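You operate a simulated robot arm through the tools that you are given. There is no shell and no other tool. Be economical: measure what you need, move in short steps, check, and stop when the job is done.

You run a simulated robot arm. Do the job below in one go: nothing can be reset, and whatever is moved stays where it is left.

## Task
Wipe the dirt off the can in the grey cradle with the orange block.
Fine: the dirt lies on its lid; clamp it first with the blue lever; block back, lever open again, can into the low green tray.

It is judged by the outcome, as a careful person would: the job done as asked, and still so three seconds after it is handed in. It fails if anything else is knocked over, pushed out of place, dropped, spilled or broken. Lids that push on must go on centred and level and be pressed home; caps that screw on are set level and turned clockwise until they are tight.

## Robot
A 7-joint arm with a two-finger parallel gripper, fixed in place. Base frame: the origin is at the foot of the arm, x ahead of it, y to its left, z up; the work surface is at about z = 0. Lengths are in cm, angles in rad, forces in N, time in s.
With the tool pointing down near the work surface it reaches from about 24 to 62 cm from the base axis. Its first joint turns from -1.152 to 1.152 rad. Payload 2.6 kg.
The tool frame sits at the grasp point between the pads (the TCP): z along the fingers, y along the line on which they close. The tips reach 3 cm beyond it. Largest opening 9.4 cm; finger width 2.8, thickness 1; the body of the gripper, 5 by 9.6 cm, starts 5.5 cm behind the TCP.
Orientation is told as [roll, pitch, yaw] about the base's x, y, z axes, in that order, counted from this pose: with the fingers straight down and closing along the base's y, the tool's x points along the base's -x, its y along +y and its z along -z.

## Interface
- The arm moves only by the tool nudge_tool. Its argument "commands" is a list that holds one entry, the list of rows, each a list of 7 numbers: the closure in counts, from 0 (fully open) to 255 (shut), then the shift along the tool's x, y, z in cm, then the turn, a rotation vector about the tool's x, y, z in rad. In form: [[[jaw, x, y, z, wx, wy, wz], ...]]. A call has 1 to 12 rows; each row shifts and turns the commanded pose from where the row before left it, along the tool's axes as they then stand. A row lasts 0.2 s, in which the tool goes at most 5 cm and 0.15 rad; a call with a longer step from one row to the next is refused whole, and so is a gripper value outside its range. Where a pose cannot be reached the arm comes as near as it can. A force on the tool above 50 N (or 10 N above the force at the start of the call, whichever is more), or a blocked arm, ends the call early, and 0.2 s more pass. The fingers move at their own pace (about 7.2 cm/s each) and stop on an object; they squeeze with about 38 N. The grip force told is the motor's: it shows also when the fingers shut on nothing. Time passes only in rows, and 0.2 s behind the last, so rows that do not move let the fingers close. The reply holds the time, the measured pose of the TCP, the force on the tool along the base axes, the opening and the grip force, in the units named above and with some noise, and new pictures: "pictures" is both (left out), scene, wrist or none.
- Cameras (640 x 400 px; columns grow to the right, rows downward): "scene" is fixed at [2.62, 42.6, 56.33]; the picture's right is [-0.85, -0.53, 0.00], its down [-0.31, 0.49, -0.82] and it looks along [0.43, -0.69, -0.57] (base axes); focal length 369 px, centre (320, 200). "wrist" rides on the gripper at [-3.7, 0, -5.8] in the tool frame; the picture's right is [0.00, -1.00, 0.00], its down [0.97, 0.00, -0.24] and it looks along [0.24, 0.00, 0.97] (tool axes); focal length 218 px, centre (320, 200).
- point_at(camera, pixels): for up to 12 pixels [column, row] of the newest picture of that camera ("zoom" is the newest enlarged one), the place [x, y, z] in the base frame of the surface seen there, good to about 0.3 cm. It takes no simulated time.
- zoom(camera, box): a new picture of the part [left, top, right, bottom] of that camera's present view, enlarged. It takes no simulated time.
- hand_in(): hands the job in; it is judged then, once.

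Go step by step. Measure first, check grasps and placings, and put right what went wrong. The budget is 80 turns and 150 pictures, counting those below and the enlarged ones. Unless the task says otherwise, let go and move clear before handing in, and close with one line.

The tools are called after "Call:" as name(argument=value, ...) on one line, values as JSON. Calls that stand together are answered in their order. nudge_tool: Moves the arm, as the interface text tells. Its arguments: {"type":"object","properties":{"commands":{"type":"array","items":{"type":"array","items":{"type":"array","items":{"type":"number"}}}},"pictures":{"type":"string","enum":["both","scene","wrist","none"]}},"required":["commands"]} The other tools are called the same way: point_at (camera, pixels) gives the place of the surface under pixels of a picture; zoom (camera, box) takes an enlarged picture of a part of a camera's view; hand_in () hands the job in.

At the start:

```text
time: 0.0
tool_pos: [40.91, -12.46, 30.89]
tcp_rot: [0.001, 0.0, 0.0]
force: [-1.2, -0.3, 0.1]
gripper_width: 9.41
finger_force: 0.0
```

scene: 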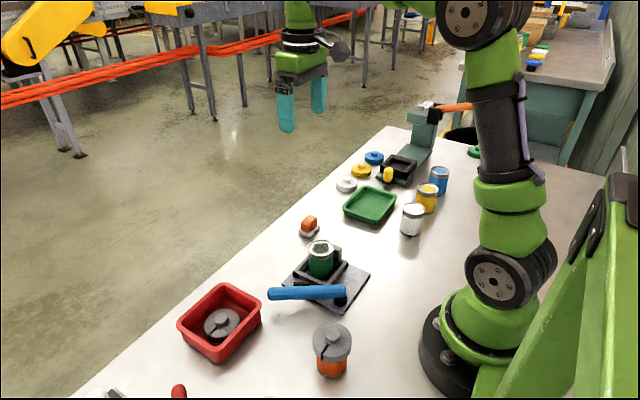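
wrist: 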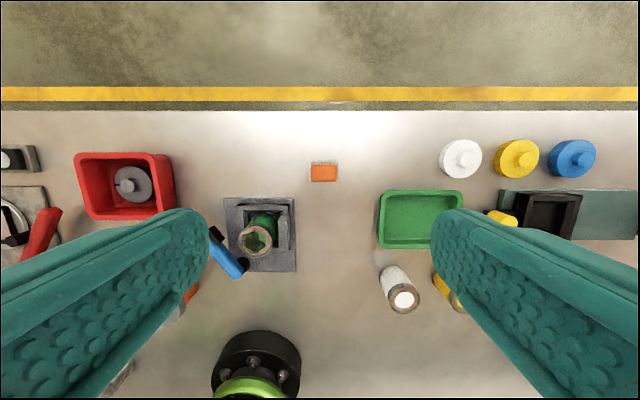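

The scene shows the cradle with the green can near (320,262), the blue lever at (305,293), the orange block at (309,226) and the green tray at (370,205). I'll zoom in on these before measuring.

Call:
zoom(camera="scene", box=[250, 200, 390, 320])

Call:
zoom(camera="wrist", box=[190, 150, 350, 290])

Call:
point_at(camera="scene", pixels=[[310, 218], [310, 226], [310, 234], [321, 243], [320, 270], [272, 293], [305, 292], [340, 291], [372, 205], [345, 208], [395, 203], [366, 275]])

Call:
point_at(camera="wrist", pixels=[[323, 172], [312, 165], [336, 180], [257, 240], [240, 240], [274, 240], [215, 233], [240, 268], [380, 195], [462, 195], [420, 220], [290, 262]])

```text
3.33 times, centred on (320, 260) of scene
```

zoom: 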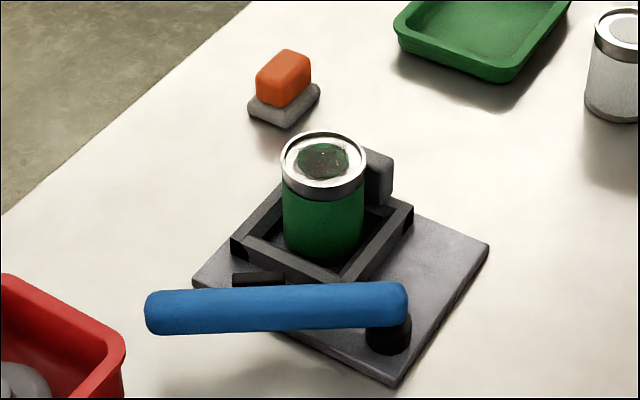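

```text
2.86 times, centred on (270, 220) of wrist
```

zoom: 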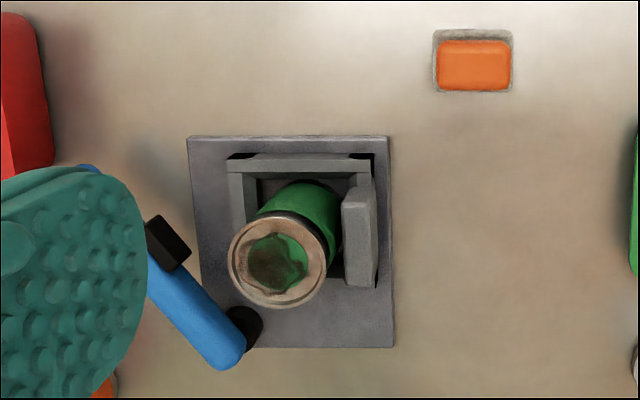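

```text
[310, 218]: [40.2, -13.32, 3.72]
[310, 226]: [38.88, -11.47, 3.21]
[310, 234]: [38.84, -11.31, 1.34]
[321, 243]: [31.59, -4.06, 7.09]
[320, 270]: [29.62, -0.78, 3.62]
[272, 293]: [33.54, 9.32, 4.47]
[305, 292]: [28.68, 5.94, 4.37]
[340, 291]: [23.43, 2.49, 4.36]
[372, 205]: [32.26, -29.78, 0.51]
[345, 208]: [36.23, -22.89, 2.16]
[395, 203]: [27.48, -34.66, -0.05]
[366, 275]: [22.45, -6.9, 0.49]
```

```text
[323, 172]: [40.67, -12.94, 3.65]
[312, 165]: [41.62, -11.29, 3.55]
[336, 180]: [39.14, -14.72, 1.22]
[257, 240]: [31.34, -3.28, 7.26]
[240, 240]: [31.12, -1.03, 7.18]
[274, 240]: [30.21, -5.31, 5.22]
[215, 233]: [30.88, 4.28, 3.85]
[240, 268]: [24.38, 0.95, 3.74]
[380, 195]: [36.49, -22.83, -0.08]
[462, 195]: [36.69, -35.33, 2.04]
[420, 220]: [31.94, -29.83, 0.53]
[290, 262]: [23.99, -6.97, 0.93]
```

The lid is at about (31.3,-3.2,7.2) with dirt on it. The lever's pivot is near (24,1.5) and its handle points to (33.5,9.3). I'll move the wrist camera over the cradle to see how the lever works.

Call:
nudge_tool(commands=[[[0, 2, 3.5, 1, 0, 0, 0], [0, 2, 3.5, 1, 0, 0, 0], [0, 2, 3.5, 1, 0, 0, 0], [0, 1, 3.5, 1, 0, 0, 0], [0, 0, 0, 0, 0, 0, 0]]], pictures="both")

```text
time: 1.2
tool_pos: [33.88, 1.64, 26.8]
tcp_rot: [0.001, -0.002, 0.0]
force: [-0.8, 0.0, 0.8]
gripper_width: 9.42
finger_force: 0.0
```

scene: 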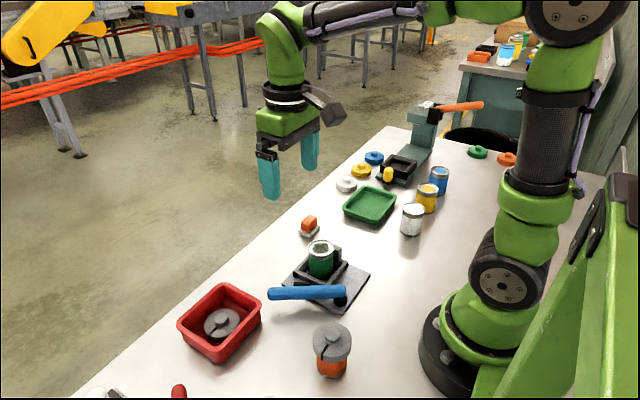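
wrist: 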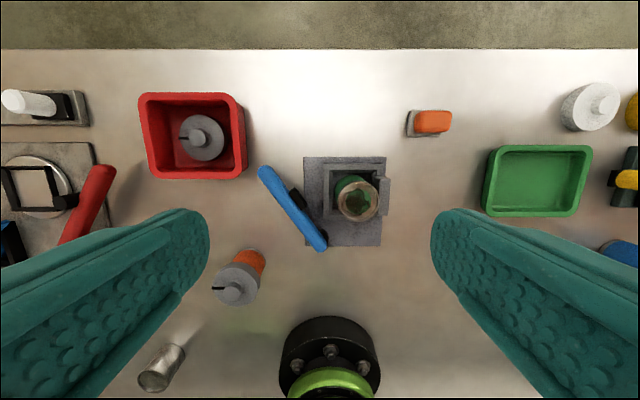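

Call:
zoom(camera="wrist", box=[240, 130, 420, 270])

Call:
point_at(camera="wrist", pixels=[[263, 170], [280, 195], [300, 220], [322, 243], [297, 199], [327, 193], [348, 162], [383, 195], [340, 185], [357, 198], [305, 160], [380, 244]])

```text
2.86 times, centred on (330, 200) of wrist
```

zoom: 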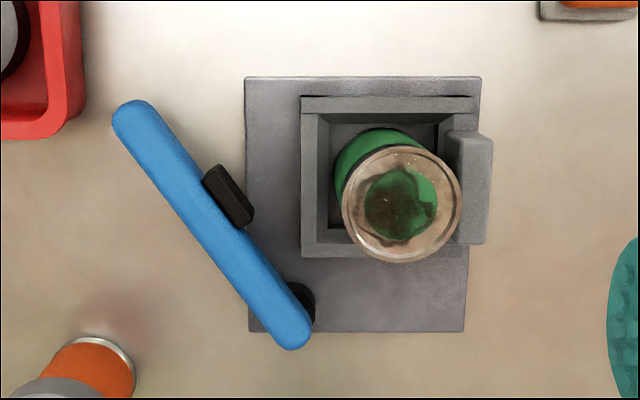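

```text
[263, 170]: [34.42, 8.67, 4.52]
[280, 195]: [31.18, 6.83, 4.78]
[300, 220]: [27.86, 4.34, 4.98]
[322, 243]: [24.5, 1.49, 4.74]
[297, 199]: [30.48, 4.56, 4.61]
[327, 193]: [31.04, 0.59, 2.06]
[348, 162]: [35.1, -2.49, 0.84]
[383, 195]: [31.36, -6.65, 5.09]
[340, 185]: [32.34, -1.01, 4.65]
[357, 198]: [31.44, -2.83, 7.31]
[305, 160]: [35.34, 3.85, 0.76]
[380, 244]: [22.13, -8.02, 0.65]
```

The lever pivots near (25,1.8). Its black nub will swing clockwise and press on the can's side. Before pushing, I'll measure the red tray and the nearby can for clearance.

Call:
point_at(camera="wrist", pixels=[[243, 177], [241, 98], [236, 288], [252, 255], [323, 237], [430, 122], [415, 130], [408, 132]])

Call:
nudge_tool(commands=[[[255, 1.0, 3, 4, 0, 0, 0], [255, 1.0, 3, 4, 0, 0, 0], [255, 0.8, 2.9, 4, 0, 0, 0], [255, 0, 0, 0, 0, 0, 0]]], pictures="both")

```text
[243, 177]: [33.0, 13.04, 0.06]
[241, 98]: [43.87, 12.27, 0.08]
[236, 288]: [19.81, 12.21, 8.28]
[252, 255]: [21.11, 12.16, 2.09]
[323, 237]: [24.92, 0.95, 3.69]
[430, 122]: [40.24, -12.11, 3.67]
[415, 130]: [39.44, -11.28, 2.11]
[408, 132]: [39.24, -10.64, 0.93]
```

```text
refused: row 1 steps farther than a row can; nothing moved
```

The call was refused because the step was too long. The clearances are fine: the tray edge is at y≈13 and the can at (20,12). I'll repeat the move with shorter steps.

Call:
nudge_tool(commands=[[[255, 0.7, 2.2, 3, 0, 0, 0], [255, 0.7, 2.2, 3, 0, 0, 0], [255, 0.7, 2.2, 3, 0, 0, 0], [255, 0.7, 2.2, 3, 0, 0, 0], [255, 0, 0, 0, 0, 0, 0]]], pictures="both")

```text
time: 2.4
tool_pos: [31.08, 10.29, 14.72]
tcp_rot: [0.0, -0.001, 0.0]
force: [-1.2, 0.4, 0.1]
gripper_width: 0.02
finger_force: 33.2
```

scene: 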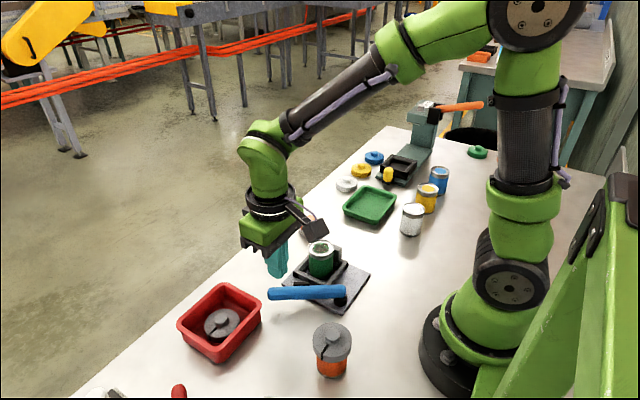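
wrist: 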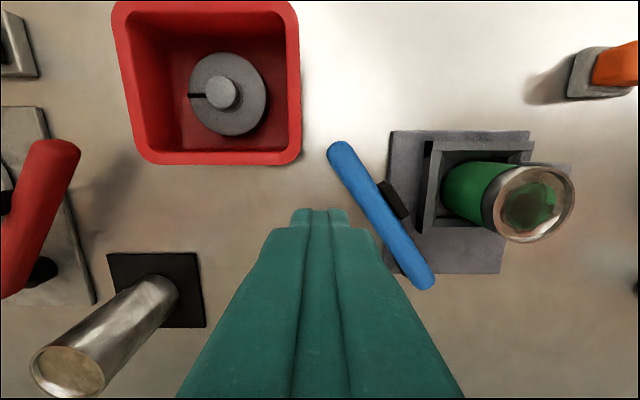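

The closed fingers hang at (31.1,10.3), clear of the outer side of the lever. I'll lower them straight down to lever height and look again.

Call:
nudge_tool(commands=[[[255, 0, 0.3, 3, 0, 0, 0], [255, 0, 0, 3, 0, 0, 0], [255, 0, 0, 2.6, 0, 0, 0], [255, 0, 0, 0, 0, 0, 0]]], pictures="both")

```text
time: 3.4
tool_pos: [31.07, 10.69, 6.18]
tcp_rot: [-0.001, 0.0, 0.001]
force: [-0.4, 0.1, -0.6]
gripper_width: 0.0
finger_force: 32.9
```

scene: 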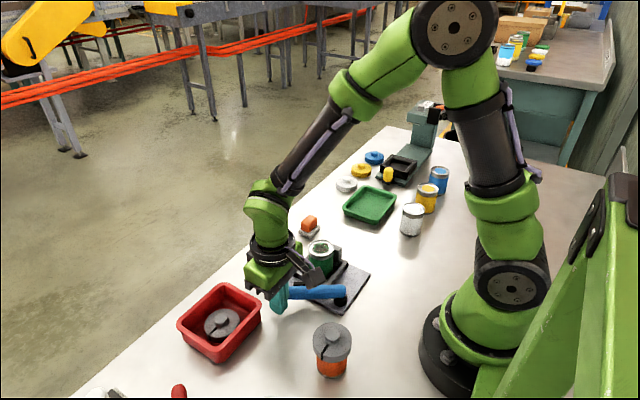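
wrist: 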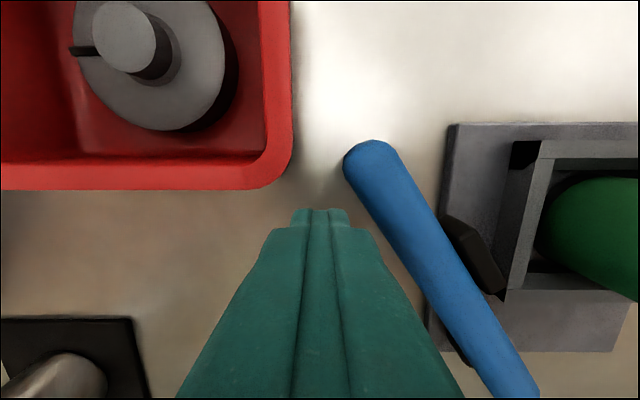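

The fingertips are beside the lever at the right height. I'll push in -y gradually, drifting a little in +x.

Call:
nudge_tool(commands=[[[255, -0.2, -0.8, 0, 0, 0, 0], [255, -0.2, -0.8, 0, 0, 0, 0], [255, -0.2, -0.7, 0, 0, 0, 0], [255, -0.2, -0.7, 0, 0, 0, 0], [255, -0.2, -0.6, 0, 0, 0, 0], [255, -0.2, -0.6, 0, 0, 0, 0], [255, 0, 0, 0, 0, 0, 0]]], pictures="both")

```text
time: 5.0
tool_pos: [32.15, 6.52, 6.15]
tcp_rot: [-0.001, 0.002, 0.0]
force: [-0.2, -0.1, -0.1]
gripper_width: 0.0
finger_force: 32.8
```

scene: 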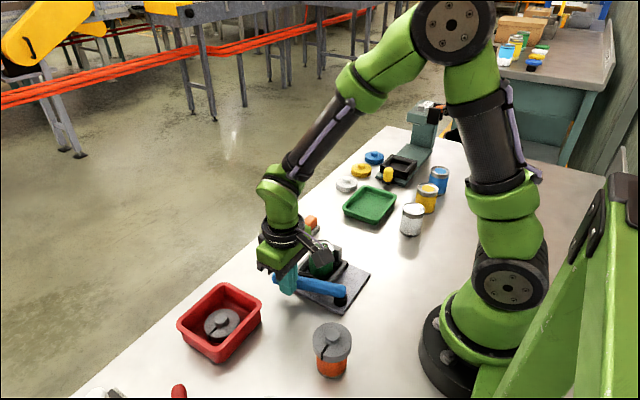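
wrist: 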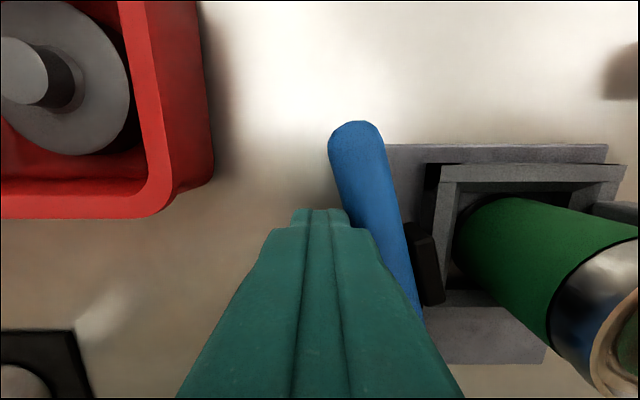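

The lever follows the fingers with little resistance. I'll keep pushing in smaller steps until the nub meets the can.

Call:
nudge_tool(commands=[[[255, -0.2, -0.5, 0, 0, 0, 0], [255, -0.1, -0.5, 0, 0, 0, 0], [255, -0.1, -0.5, 0, 0, 0, 0], [255, 0, -0.4, 0, 0, 0, 0], [255, 0, -0.3, 0, 0, 0, 0], [255, 0, -0.3, 0, 0, 0, 0], [255, 0, 0, 0, 0, 0, 0]]], pictures="both")

```text
time: 6.6
tool_pos: [32.52, 3.94, 6.16]
tcp_rot: [0.0, -0.001, 0.0]
force: [-0.1, 0.5, -0.3]
gripper_width: 0.0
finger_force: 32.8
```

scene: 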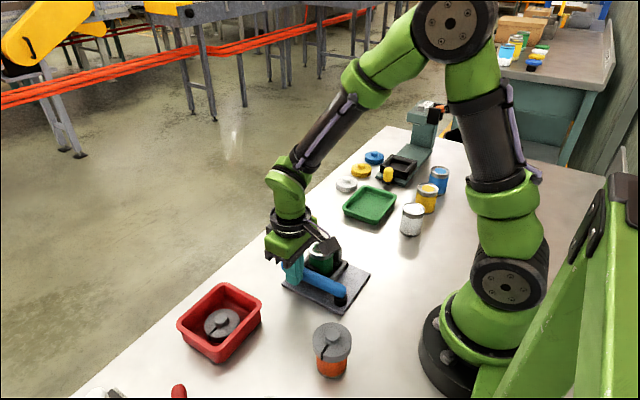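
wrist: 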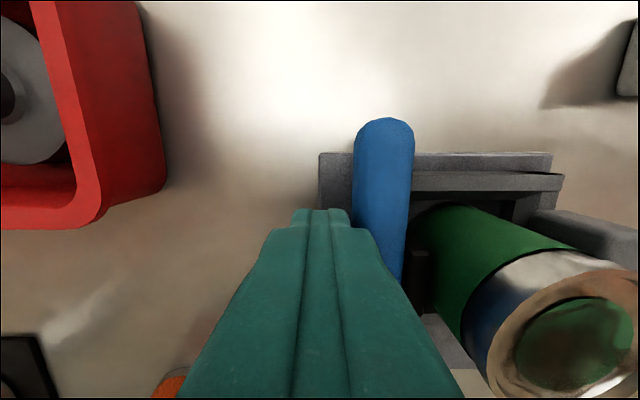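

The nub at (420,275) is almost touching the can, and the force is still near zero. I'll continue in fine steps.

Call:
nudge_tool(commands=[[[255, 0, -0.2, 0, 0, 0, 0], [255, 0, -0.2, 0, 0, 0, 0], [255, 0, -0.2, 0, 0, 0, 0], [255, 0, -0.2, 0, 0, 0, 0], [255, 0, 0, 0, 0, 0, 0]]], pictures="wrist")

```text
time: 7.8
tool_pos: [32.6, 3.4, 6.18]
tcp_rot: [0.003, 0.0, 0.003]
force: [1.0, 26.2, -1.9]
gripper_width: 0.01
finger_force: 33.2
```

wrist: 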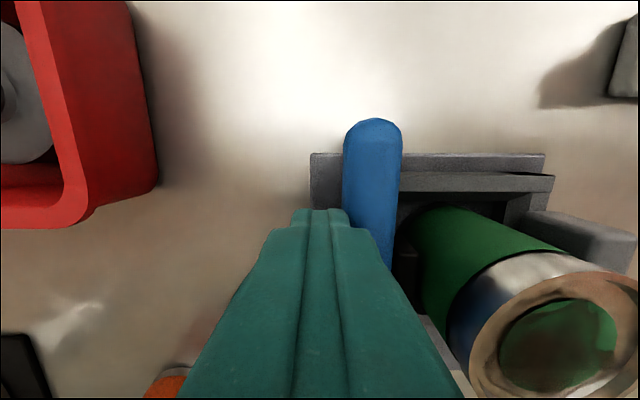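

The push has met 26 N of resistance at y=3.4, so the nub is against the can. I'll press slightly more, then back off and rise to check that the lever stays.

Call:
nudge_tool(commands=[[[255, 0, -0.15, 0, 0, 0, 0], [255, 0, -0.1, 0, 0, 0, 0], [255, 0, 0, 0, 0, 0, 0], [255, 0, 0.8, 0, 0, 0, 0], [255, 0, 1.5, -0.5, 0, 0, 0], [255, 0, 0, -4, 0, 0, 0], [255, 0, 0, -4, 0, 0, 0], [0, 1, -3, -3.5, 0, 0, 0], [0, 0, 0, 0, 0, 0, 0]]], pictures="both")

```text
time: 9.8
tool_pos: [31.84, 2.0, 18.17]
tcp_rot: [-0.001, 0.0, 0.0]
force: [-0.6, -0.1, 0.1]
gripper_width: 8.21
finger_force: 0.0
```

scene: 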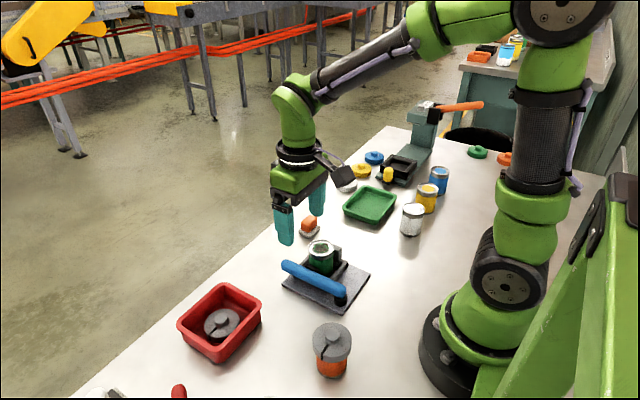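
wrist: 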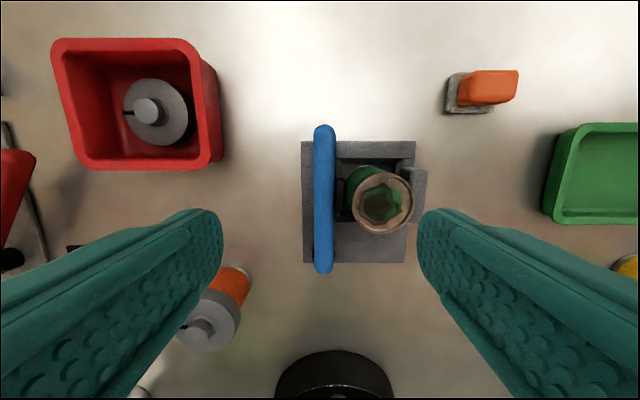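

The lever stays closed along x with its nub on the can. Next I'll inspect the orange block and its grey base.

Call:
zoom(camera="scene", box=[280, 200, 344, 280])

Call:
point_at(camera="wrist", pixels=[[382, 200], [382, 232], [360, 195], [412, 200], [324, 190], [324, 262], [420, 195], [490, 88], [516, 75], [452, 95], [344, 200]])

Call:
nudge_tool(commands=[[[0, -1.5, -3.5, -0.2, 0, 0, 0], [0, -1.5, -3.5, 0, 0, 0, 0], [0, -1.5, -3.5, 0, 0, 0, 0], [0, -1.5, -3.5, 0, 0, 0, 0], [0, 0, 0, 0, 0, 0, 0]]], pictures="wrist")

```text
5.00 times, centred on (312, 240) of scene
```

zoom: 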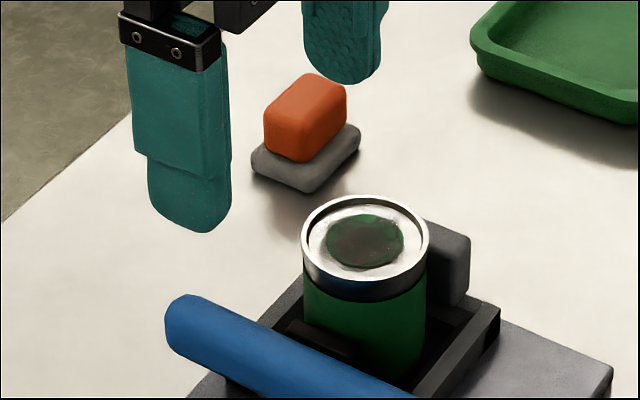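

```text
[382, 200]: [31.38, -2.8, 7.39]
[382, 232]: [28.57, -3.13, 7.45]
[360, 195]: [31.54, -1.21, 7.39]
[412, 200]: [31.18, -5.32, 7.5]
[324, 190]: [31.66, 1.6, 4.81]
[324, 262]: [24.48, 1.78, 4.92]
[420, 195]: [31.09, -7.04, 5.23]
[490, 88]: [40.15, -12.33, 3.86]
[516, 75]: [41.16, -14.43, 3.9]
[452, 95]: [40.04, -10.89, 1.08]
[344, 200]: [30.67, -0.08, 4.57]
```

```text
time: 11.0
tool_pos: [37.67, -11.77, 18.49]
tcp_rot: [-0.001, -0.001, 0.0]
force: [0.3, 0.0, 0.1]
gripper_width: 9.4
finger_force: 0.1
```

wrist: 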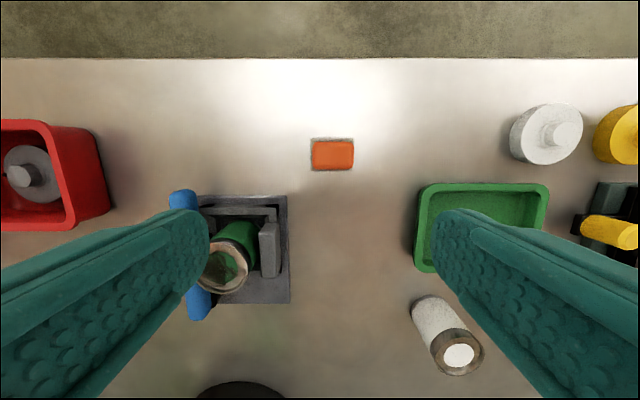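

The block is at (332,155) on a grey base. I'll zoom in and measure its edges.

Call:
zoom(camera="wrist", box=[300, 130, 364, 170])

Call:
point_at(camera="wrist", pixels=[[315, 155], [332, 155], [350, 155], [332, 144], [332, 167], [312, 139], [353, 139], [332, 139]])

Call:
point_at(camera="scene", pixels=[[303, 227], [307, 236], [317, 229], [311, 217], [304, 222]])

```text
10.00 times, centred on (332, 150) of wrist
```

zoom: 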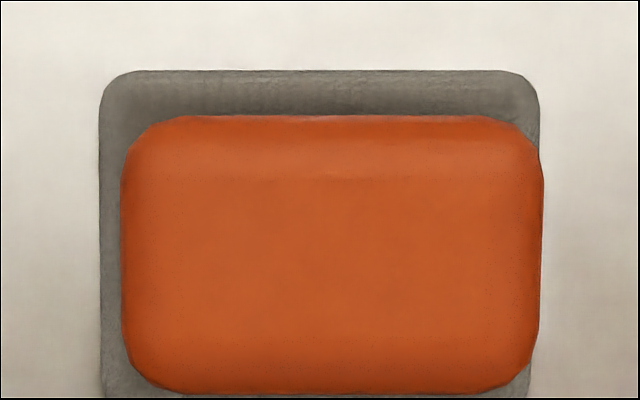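

```text
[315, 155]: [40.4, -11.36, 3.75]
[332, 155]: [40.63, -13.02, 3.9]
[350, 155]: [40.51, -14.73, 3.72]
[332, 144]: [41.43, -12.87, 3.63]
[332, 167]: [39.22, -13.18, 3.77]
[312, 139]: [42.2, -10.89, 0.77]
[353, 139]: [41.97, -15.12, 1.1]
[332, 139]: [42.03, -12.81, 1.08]
```

```text
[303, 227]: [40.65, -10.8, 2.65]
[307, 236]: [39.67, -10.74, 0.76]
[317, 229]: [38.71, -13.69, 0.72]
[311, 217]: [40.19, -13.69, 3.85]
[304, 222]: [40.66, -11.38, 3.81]
```

The block's centre is about (40.4,-12.95). The orange part spans z 1.1–3.85 above a grey pad about 4.2 cm wide. I'll grip only the orange part, with the tips at about z 1.4.

Call:
nudge_tool(commands=[[[0, -1.4, -0.6, 3, 0, 0, 0], [0, -1.3, -0.6, 3.5, 0, 0, 0], [0, 0, 0, 3.5, 0, 0, 0], [0, 0, 0, 2.5, 0, 0, 0], [0, 0, 0, 1.5, 0, 0, 0], [0, 0, 0, 0, 0, 0, 0]]], pictures="both")

```text
time: 12.4
tool_pos: [40.43, -12.95, 4.54]
tcp_rot: [0.002, 0.0, 0.0]
force: [0.0, -0.2, -0.7]
gripper_width: 9.4
finger_force: 0.0
```

scene: 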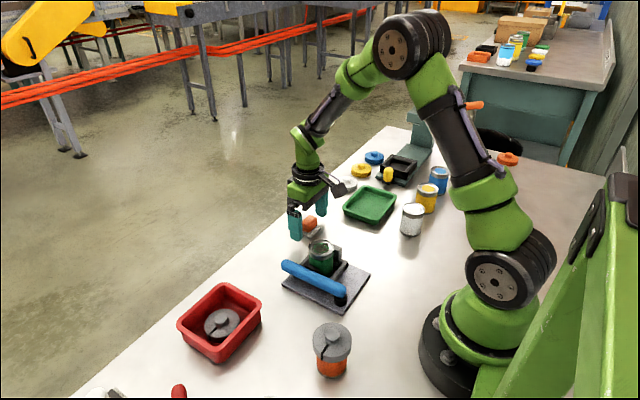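
wrist: 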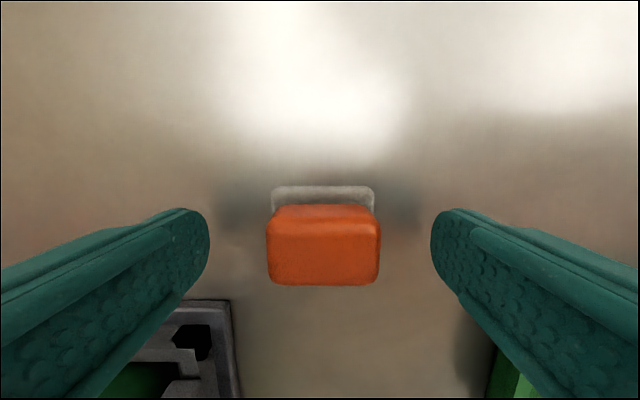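

The block sits centred between the pads at column 323. I'll close the fingers and lift a little.

Call:
nudge_tool(commands=[[[255, 0, 0, 0, 0, 0, 0], [255, 0, 0, 0, 0, 0, 0], [255, 0, 0, 0, 0, 0, 0], [255, 0, 0, -1, 0, 0, 0], [255, 0, 0, -3, 0, 0, 0], [255, 0, 0, -4, 0, 0, 0], [255, 0, 0, -3, 0, 0, 0], [255, 0, 0, 0, 0, 0, 0]]], pictures="both")

Call:
zoom(camera="scene", box=[270, 160, 370, 260])

```text
time: 14.2
tool_pos: [40.35, -13.16, 15.57]
tcp_rot: [-0.001, 0.003, 0.001]
force: [-0.3, 0.1, -0.8]
gripper_width: 3.91
finger_force: 38.2
```

scene: 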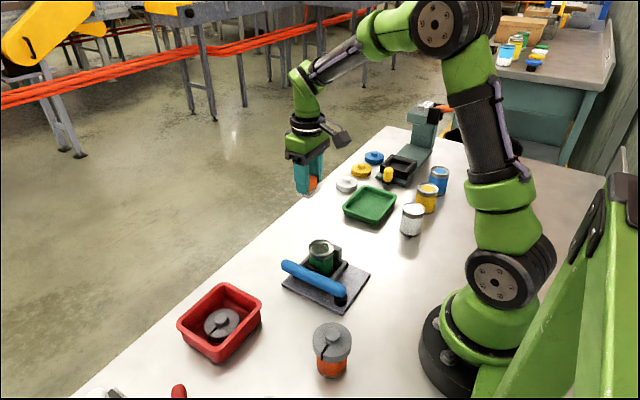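
wrist: 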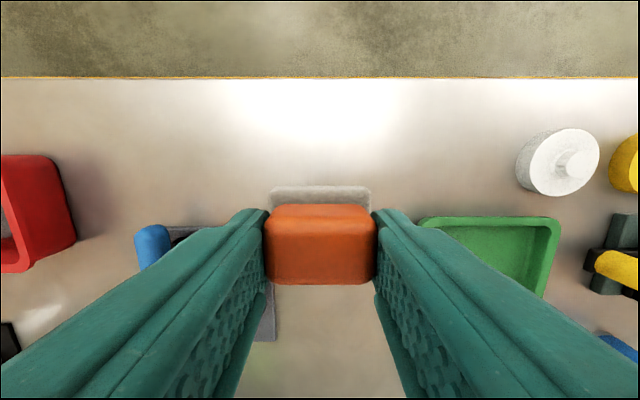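

```text
4.00 times, centred on (320, 210) of scene
```

zoom: 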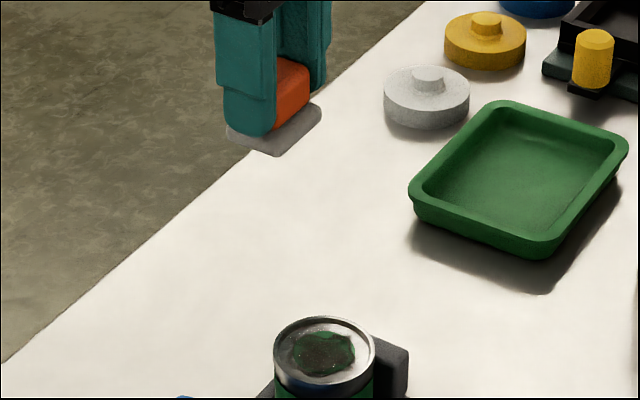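

The grey pad came up with the block, so it is the wiping face. Its underside is about 4.55 cm below the TCP. I'll carry it over the lid centre at about (31.1,-2.95), staying above the lid at z≈7.4.

Call:
nudge_tool(commands=[[[255, 2.3, 2.55, -0.3, 0, 0, 0], [255, 2.3, 2.55, 0, 0, 0, 0], [255, 2.3, 2.55, 0, 0, 0, 0], [255, 2.3, 2.55, 0, 0, 0, 0], [255, 0, 0, 1.5, 0, 0, 0], [255, 0, 0, 1.3, 0, 0, 0], [255, 0, 0, 0, 0, 0, 0]]], pictures="both")

Call:
zoom(camera="scene", box=[270, 190, 370, 290])

```text
time: 15.8
tool_pos: [31.06, -2.67, 12.79]
tcp_rot: [0.0, 0.0, 0.001]
force: [0.1, 0.0, -0.3]
gripper_width: 3.87
finger_force: 38.1
```

scene: 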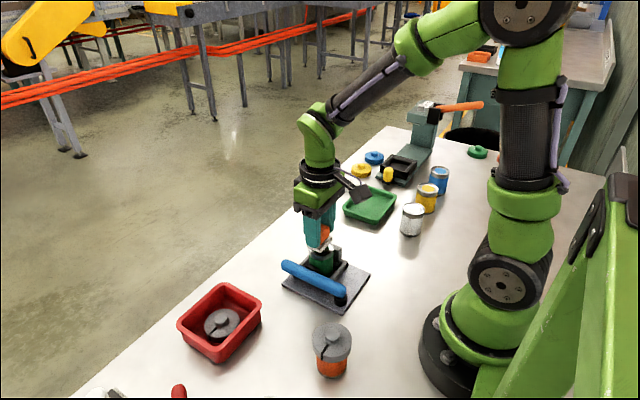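
wrist: 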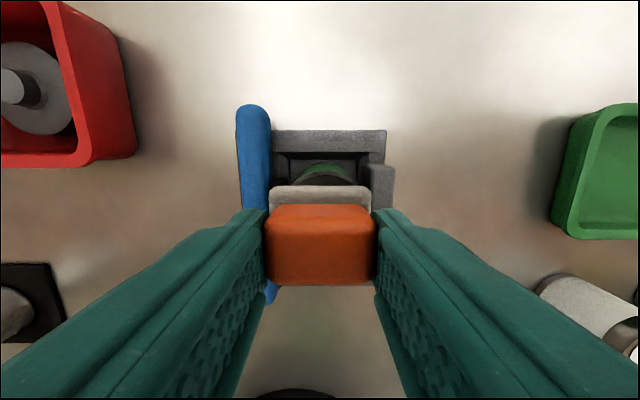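

```text
4.00 times, centred on (320, 240) of scene
```

zoom: 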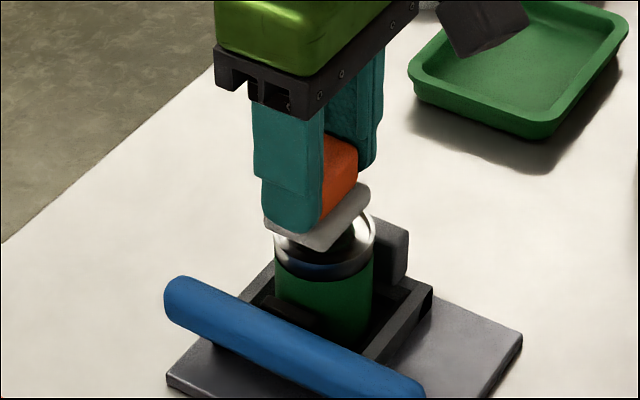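

The pad is just above the lid. I'll lower in small steps until contact shows.

Call:
nudge_tool(commands=[[[255, 0, -0.2, 0.4, 0, 0, 0], [255, 0, 0, 0.3, 0, 0, 0], [255, 0, 0, 0.15, 0, 0, 0], [255, 0, 0, 0, 0, 0, 0]]], pictures="none")

```text
time: 16.8
tool_pos: [31.06, -3.01, 11.97]
tcp_rot: [0.0, 0.0, -0.001]
force: [-0.5, -0.3, -0.5]
gripper_width: 3.86
finger_force: 37.7
```

Call:
nudge_tool(commands=[[[255, 0, 0, 0.1, 0, 0, 0], [255, 0, 0, 0.1, 0, 0, 0], [255, 0, 0, 0, 0, 0, 0]]], pictures="none")

```text
time: 17.6
tool_pos: [31.06, -2.93, 11.84]
tcp_rot: [0.001, -0.002, 0.0]
force: [-1.5, 0.6, 5.9]
gripper_width: 3.9
finger_force: 38.3
```

The pad has touched down at 6 N, z 11.84. I'll wipe back and forth along x with small y shifts at light pressure.

Call:
nudge_tool(commands=[[[255, 0.6, 0, 0.05, 0, 0, 0], [255, 0.6, 0, 0, 0, 0, 0], [255, -0.8, 0, 0, 0, 0, 0], [255, -0.8, 0, 0, 0, 0, 0], [255, -0.8, 0.5, 0, 0, 0, 0], [255, 0.8, 0, 0, 0, 0, 0], [255, 0.8, 0, 0, 0, 0, 0], [255, 0.8, 0, 0, 0, 0, 0], [255, -0.6, -0.8, 0, 0, 0, 0], [255, -0.8, -0.3, 0, 0, 0, 0], [255, -0.8, 0, 0, 0, 0, 0], [255, 1.0, 0.6, 0, 0, 0, 0]]], pictures="none")

Call:
nudge_tool(commands=[[[255, 0, 0.6, 0, 0, 0, 0], [255, 0, 0.6, 0, 0, 0, 0], [255, 0.4, -0.8, 0, 0, 0, 0], [255, 0, -0.8, 0, 0, 0, 0], [255, 0, -0.6, 0, 0, 0, 0], [255, -0.8, 0, 0, 0, 0, 0], [255, 0, 0.8, 0, 0, 0, 0], [255, 0, 0.8, 0, 0, 0, 0], [255, 0.4, -0.6, 0, 0, 0, 0], [255, 0, 0, 0, 0, 0, 0]]], pictures="none")

```text
time: 20.2
tool_pos: [31.18, -3.05, 11.87]
tcp_rot: [-0.002, -0.001, 0.001]
force: [3.8, -3.4, 14.6]
gripper_width: 3.86
finger_force: 38.1
```

```text
time: 22.4
tool_pos: [31.17, -2.83, 11.73]
tcp_rot: [0.002, -0.001, 0.001]
force: [3.2, 4.7, 15.9]
gripper_width: 3.87
finger_force: 38.1
```

The wiping ran at about 15 N with the grip steady. I'll lift and move aside to look at the lid.

Call:
nudge_tool(commands=[[[255, 0, 0, -1, 0, 0, 0], [255, 0, 0, -3, 0, 0, 0], [255, -3, -3, 0, 0, 0, 0], [255, -2, -3, 0, 0, 0, 0], [255, 0, 0, 0, 0, 0, 0]]], pictures="both")

Call:
zoom(camera="scene", box=[290, 220, 360, 290])

```text
time: 23.6
tool_pos: [36.12, -8.99, 16.01]
tcp_rot: [0.002, -0.001, -0.001]
force: [0.1, 0.0, -1.0]
gripper_width: 3.88
finger_force: 38.0
```

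scene: 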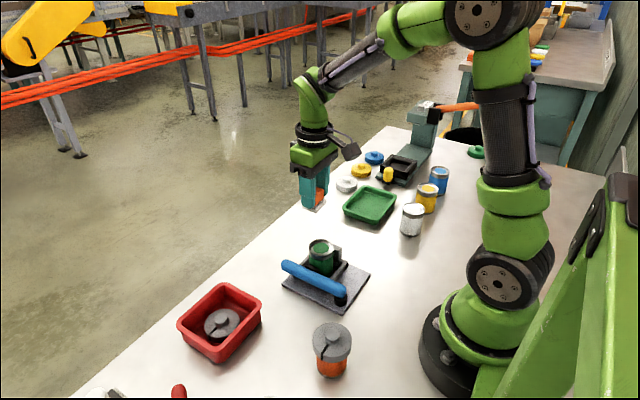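
wrist: 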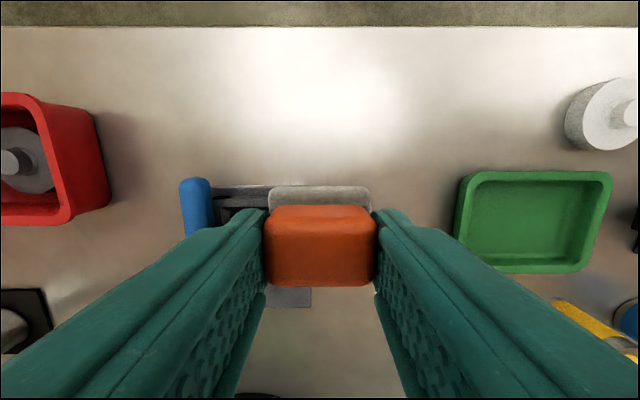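

```text
5.71 times, centred on (325, 255) of scene
```

zoom: 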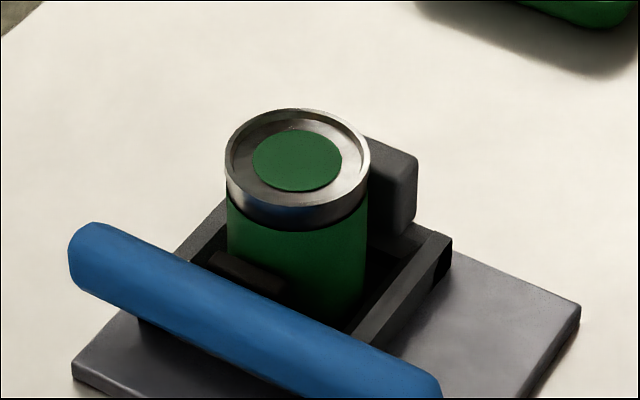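

The lid is clean, with only its plain green label disc left. I'll return the block to (40.4,-13.0), where it stood.

Call:
nudge_tool(commands=[[[255, -2.15, -2.0, 1, 0, 0, 0], [255, -2.15, -2.0, 2, 0, 0, 0], [255, 0, 0, 3, 0, 0, 0], [255, 0, 0, 3, 0, 0, 0], [255, 0, 0, 1.8, 0, 0, 0], [255, 0, 0, 0, 0, 0, 0]]], pictures="wrist")

```text
time: 25.0
tool_pos: [40.38, -12.91, 4.94]
tcp_rot: [0.0, 0.0, 0.0]
force: [0.6, -0.4, -0.8]
gripper_width: 3.87
finger_force: 38.0
```

wrist: 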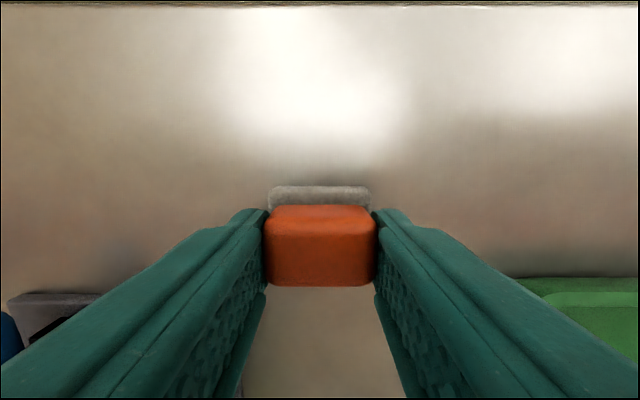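

I'll go down the last 0.4 cm in small steps until the pad touches.

Call:
nudge_tool(commands=[[[255, 0, -0.05, 0.2, 0, 0, 0], [255, 0, 0, 0.15, 0, 0, 0], [255, 0, 0, 0.05, 0, 0, 0], [255, 0, 0, 0, 0, 0, 0]]], pictures="none")

```text
time: 26.0
tool_pos: [40.49, -13.04, 4.58]
tcp_rot: [-0.001, 0.001, 0.001]
force: [-0.7, -0.3, -0.5]
gripper_width: 3.88
finger_force: 37.6
```

Call:
nudge_tool(commands=[[[255, 0, 0, 0.06, 0, 0, 0], [255, 0, 0, 0.06, 0, 0, 0], [255, 0, 0, 0, 0, 0, 0]]], pictures="none")

```text
time: 26.8
tool_pos: [40.57, -13.1, 4.49]
tcp_rot: [0.001, 0.0, 0.0]
force: [0.4, -0.7, -0.1]
gripper_width: 3.87
finger_force: 38.1
```

Call:
nudge_tool(commands=[[[255, 0, 0, 0.06, 0, 0, 0], [255, 0, 0, 0.06, 0, 0, 0], [255, 0, 0, 0, 0, 0, 0]]], pictures="scene")

Call:
zoom(camera="scene", box=[285, 195, 335, 245])

```text
time: 27.6
tool_pos: [40.5, -13.13, 4.42]
tcp_rot: [-0.001, -0.001, 0.002]
force: [-0.4, 0.1, 4.2]
gripper_width: 3.88
finger_force: 37.8
```

scene: 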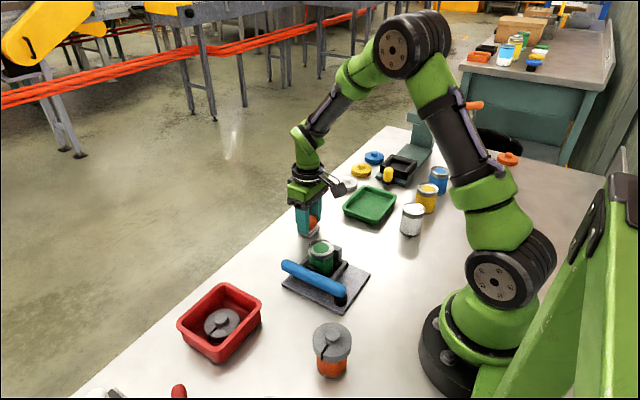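

```text
8.00 times, centred on (310, 220) of scene
```

zoom: 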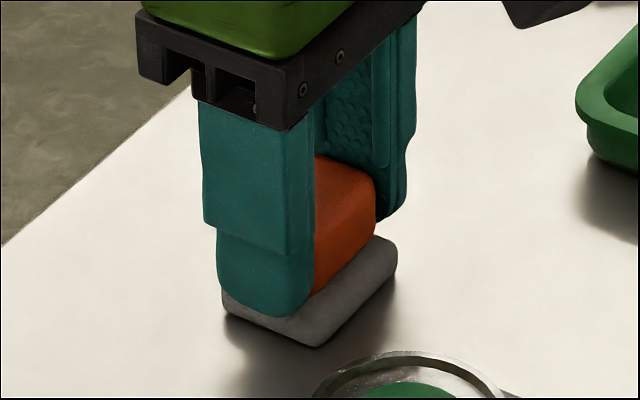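

The block is seated on the table at 4 N of contact. I'll release it, rise and go toward the lever's inner side near its free end.

Call:
nudge_tool(commands=[[[0, 0, 0, -0.05, 0, 0, 0], [0, 0, 0, 0, 0, 0, 0], [0, 0, 0, 0, 0, 0, 0], [0, 0, 0, -3, 0, 0, 0], [0, 0, 0, -4, 0, 0, 0], [0, 0, 0, -4, 0, 0, 0], [255, 1.2, 4, 0, 0, 0, 0], [255, 1.4, 4.3, 0, 0, 0, 0], [255, 1.5, 4.2, 0, 0, 0, 0], [255, 0, 0, 0, 0, 0, 0], [255, 0, 0, 0, 0, 0, 0]]], pictures="both")

```text
time: 30.0
tool_pos: [36.51, -0.47, 15.26]
tcp_rot: [0.0, 0.0, -0.001]
force: [0.5, -0.3, -0.4]
gripper_width: 0.0
finger_force: 32.8
```

scene: 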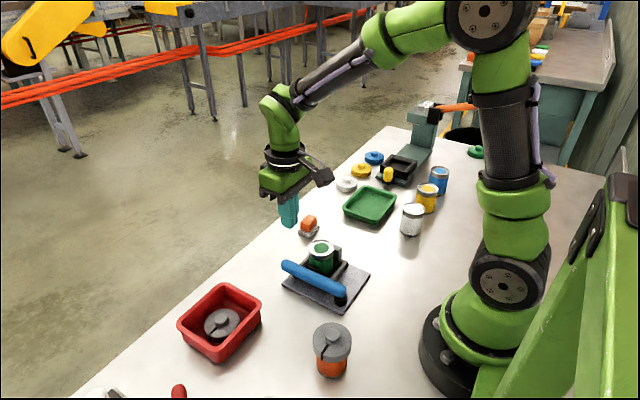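
wrist: 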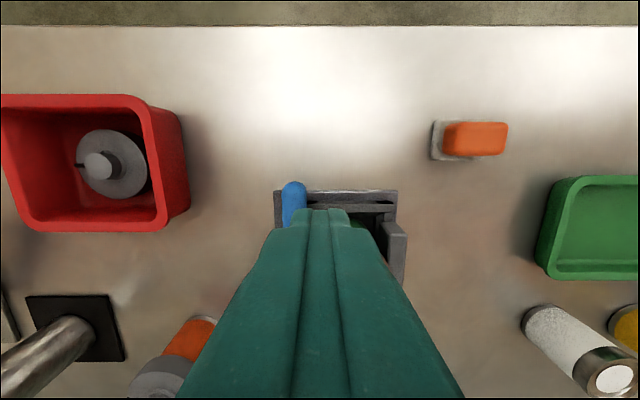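

Call:
point_at(camera="wrist", pixels=[[294, 184], [303, 195], [294, 200], [345, 196], [284, 200], [475, 137]])

```text
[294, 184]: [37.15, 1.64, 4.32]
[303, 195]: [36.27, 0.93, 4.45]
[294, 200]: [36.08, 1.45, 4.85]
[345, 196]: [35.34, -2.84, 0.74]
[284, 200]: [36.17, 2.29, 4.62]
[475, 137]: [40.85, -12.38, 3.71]
```

The lever tip is at x≈37.2 and its inner face at y≈0.85. I'll drop the closed fingers at (35.7,-0.6) to z≈6.1, clear of the can.

Call:
nudge_tool(commands=[[[255, 0.8, -0.15, 3, 0, 0, 0], [255, 0, 0, 3, 0, 0, 0], [255, 0, 0, 3.1, 0, 0, 0], [255, 0, 0, 0, 0, 0, 0]]], pictures="wrist")

Call:
zoom(camera="scene", box=[250, 200, 370, 320])

```text
time: 31.0
tool_pos: [35.64, -0.77, 6.24]
tcp_rot: [-0.001, 0.0, 0.0]
force: [-0.1, 1.0, -0.9]
gripper_width: 0.01
finger_force: 33.2
```

wrist: 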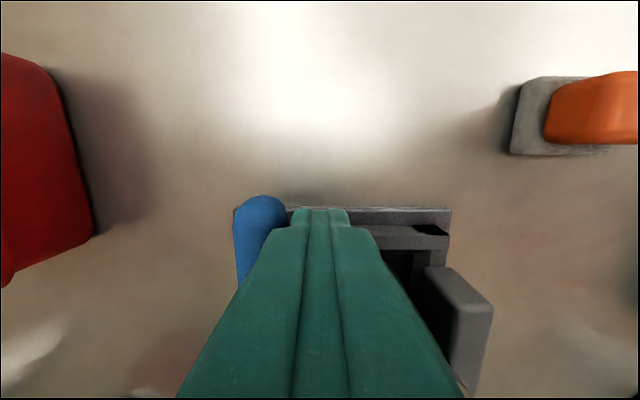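

```text
3.33 times, centred on (310, 260) of scene
```

zoom: 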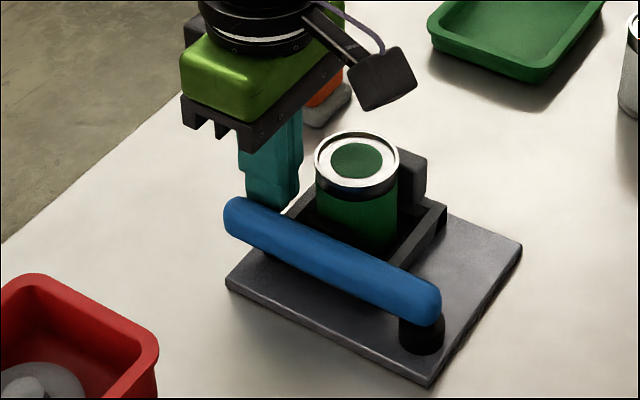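

The fingers are inside the lever's free end and clear of the can. I'll push the lever outward in +y gradually.

Call:
nudge_tool(commands=[[[255, 0, 0.4, 0, 0, 0, 0], [255, 0, 0.4, 0, 0, 0, 0], [255, 0, 0.5, 0, 0, 0, 0], [255, 0.1, 0.6, 0, 0, 0, 0], [255, 0.1, 0.7, 0, 0, 0, 0], [255, 0.2, 0.7, 0, 0, 0, 0], [255, 0.2, 0.7, 0, 0, 0, 0], [255, 0, 0, 0, 0, 0, 0]]], pictures="both")

```text
time: 32.8
tool_pos: [35.01, 3.5, 6.3]
tcp_rot: [-0.001, 0.001, 0.001]
force: [0.4, -0.3, 0.5]
gripper_width: 0.0
finger_force: 32.6
```

scene: 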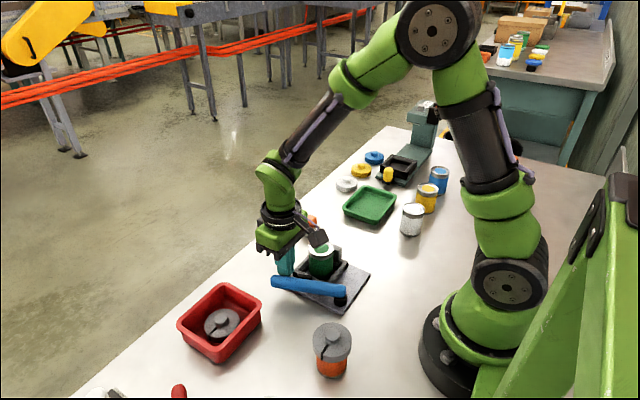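
wrist: 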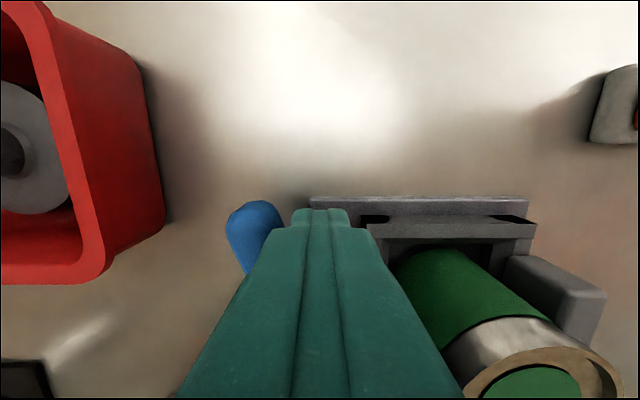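

The lever is swinging open freely and was originally at about 36°. I'll continue to about (34,5.2) to match that.

Call:
nudge_tool(commands=[[[255, 0.2, 0.45, 0, 0, 0, 0], [255, 0.2, 0.45, 0, 0, 0, 0], [255, 0.3, 0.4, 0, 0, 0, 0], [255, 0.3, 0.4, 0, 0, 0, 0], [255, 0, 0, 0, 0, 0, 0], [255, 0, -0.6, -0.5, 0, 0, 0], [255, 0, 0, -4, 0, 0, 0], [255, 0, 0, -4, 0, 0, 0], [0, 0.5, -3, -3, 0, 0, 0], [0, 0.5, -2.5, 0, 0, 0, 0], [0, 0, 0, 0, 0, 0, 0]]], pictures="both")

```text
time: 35.2
tool_pos: [32.94, -0.95, 17.87]
tcp_rot: [0.0, 0.0, -0.001]
force: [0.6, -0.4, -0.6]
gripper_width: 9.41
finger_force: 0.0
```

scene: 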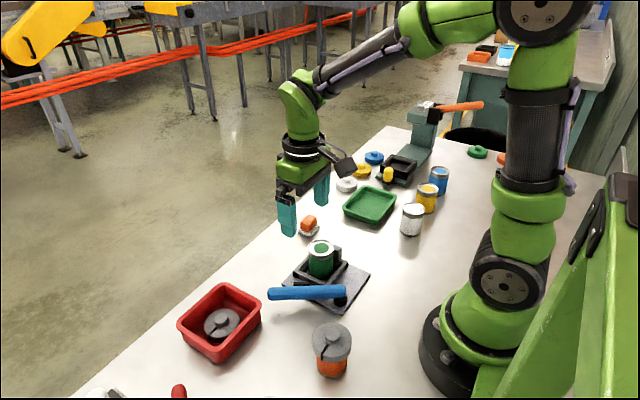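
wrist: 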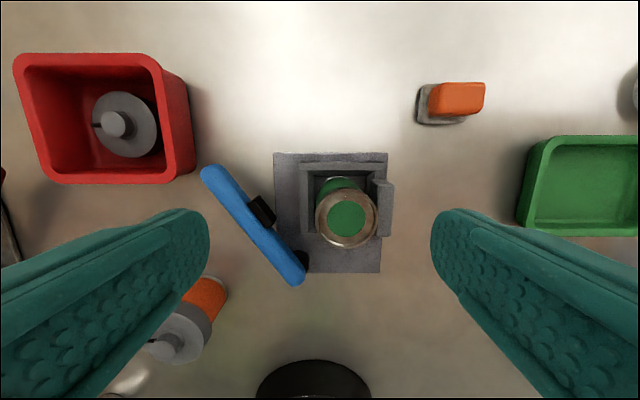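

The lever is back at its original open angle and the lid is clean at (346,218). I'll centre over the can and turn the gripper 90° so it closes along x, clear of the grey stop on the -y side.

Call:
nudge_tool(commands=[[[0, 1.8, -2, 0, 0, 0, 0.14], [0, 0, 0, 0, 0, 0, 0.143], [0, 0, 0, 0, 0, 0, 0.143], [0, 0, 0, 0, 0, 0, 0.143], [0, 0, 0, 0, 0, 0, 0.143], [0, 0, 0, 0, 0, 0, 0.143], [0, 0, 0, 0, 0, 0, 0.143], [0, 0, 0, 0, 0, 0, 0.143], [0, 0, 0, 0, 0, 0, 0.143], [0, 0, 0, 0, 0, 0, 0.143], [0, 0, 0, 0, 0, 0, 0.143], [0, 0, 0, 0, 0, 0, 0]]], pictures="both")

```text
time: 37.8
tool_pos: [31.23, -3.04, 17.78]
tcp_rot: [0.002, 0.0, -1.57]
force: [-0.7, -0.4, -0.5]
gripper_width: 9.4
finger_force: 0.0
```

scene: 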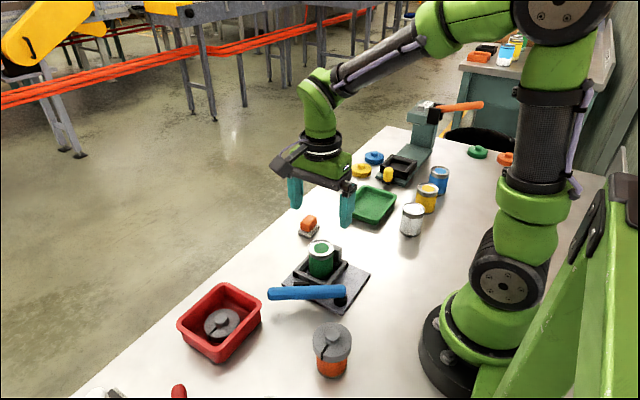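
wrist: 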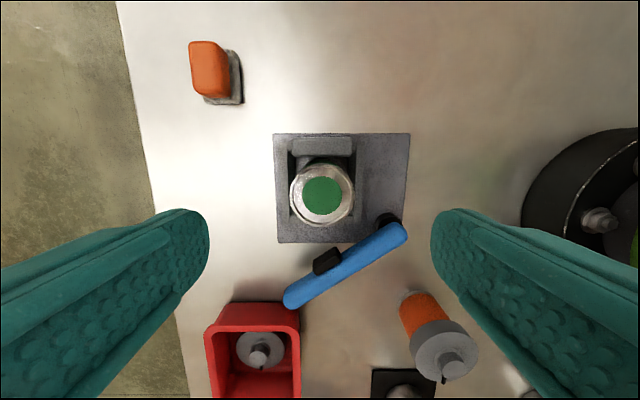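

The yaw is now -1.57, so tool x points along +y and tool y along +x. The lid is centred at (322,195). I'll verify the centre and heights before descending.

Call:
point_at(camera="wrist", pixels=[[292, 195], [354, 195], [322, 195], [322, 225], [322, 168], [322, 148], [284, 190], [370, 190]])

Call:
nudge_tool(commands=[[[0, 0, 0, 3, 0, 0, 0], [0, 0, 0, 3, 0, 0, 0], [0, 0, 0, 0, 0, 0, 0]]], pictures="both")

```text
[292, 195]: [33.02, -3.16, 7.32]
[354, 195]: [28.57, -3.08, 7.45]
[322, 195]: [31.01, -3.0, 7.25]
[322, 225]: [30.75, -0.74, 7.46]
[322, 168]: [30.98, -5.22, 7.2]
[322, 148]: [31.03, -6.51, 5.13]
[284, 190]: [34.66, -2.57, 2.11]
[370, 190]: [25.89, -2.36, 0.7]
```

```text
time: 38.6
tool_pos: [31.09, -3.11, 11.39]
tcp_rot: [0.001, 0.0, -1.569]
force: [-0.9, 0.0, 0.3]
gripper_width: 9.41
finger_force: 0.1
```

scene: 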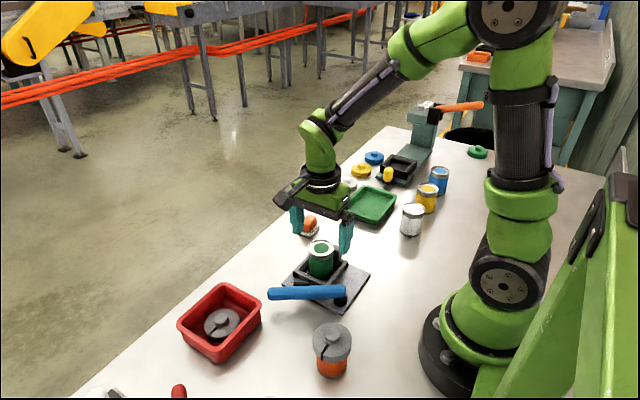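
wrist: 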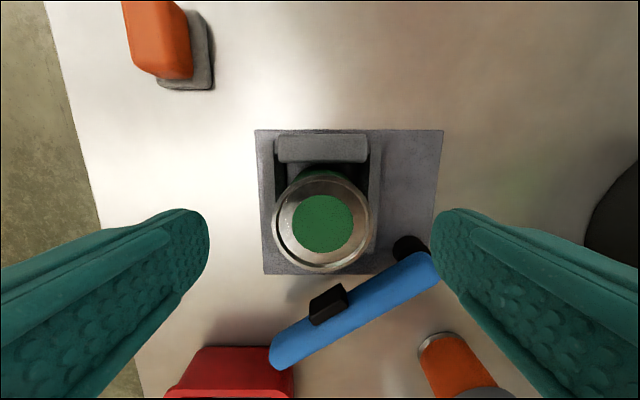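

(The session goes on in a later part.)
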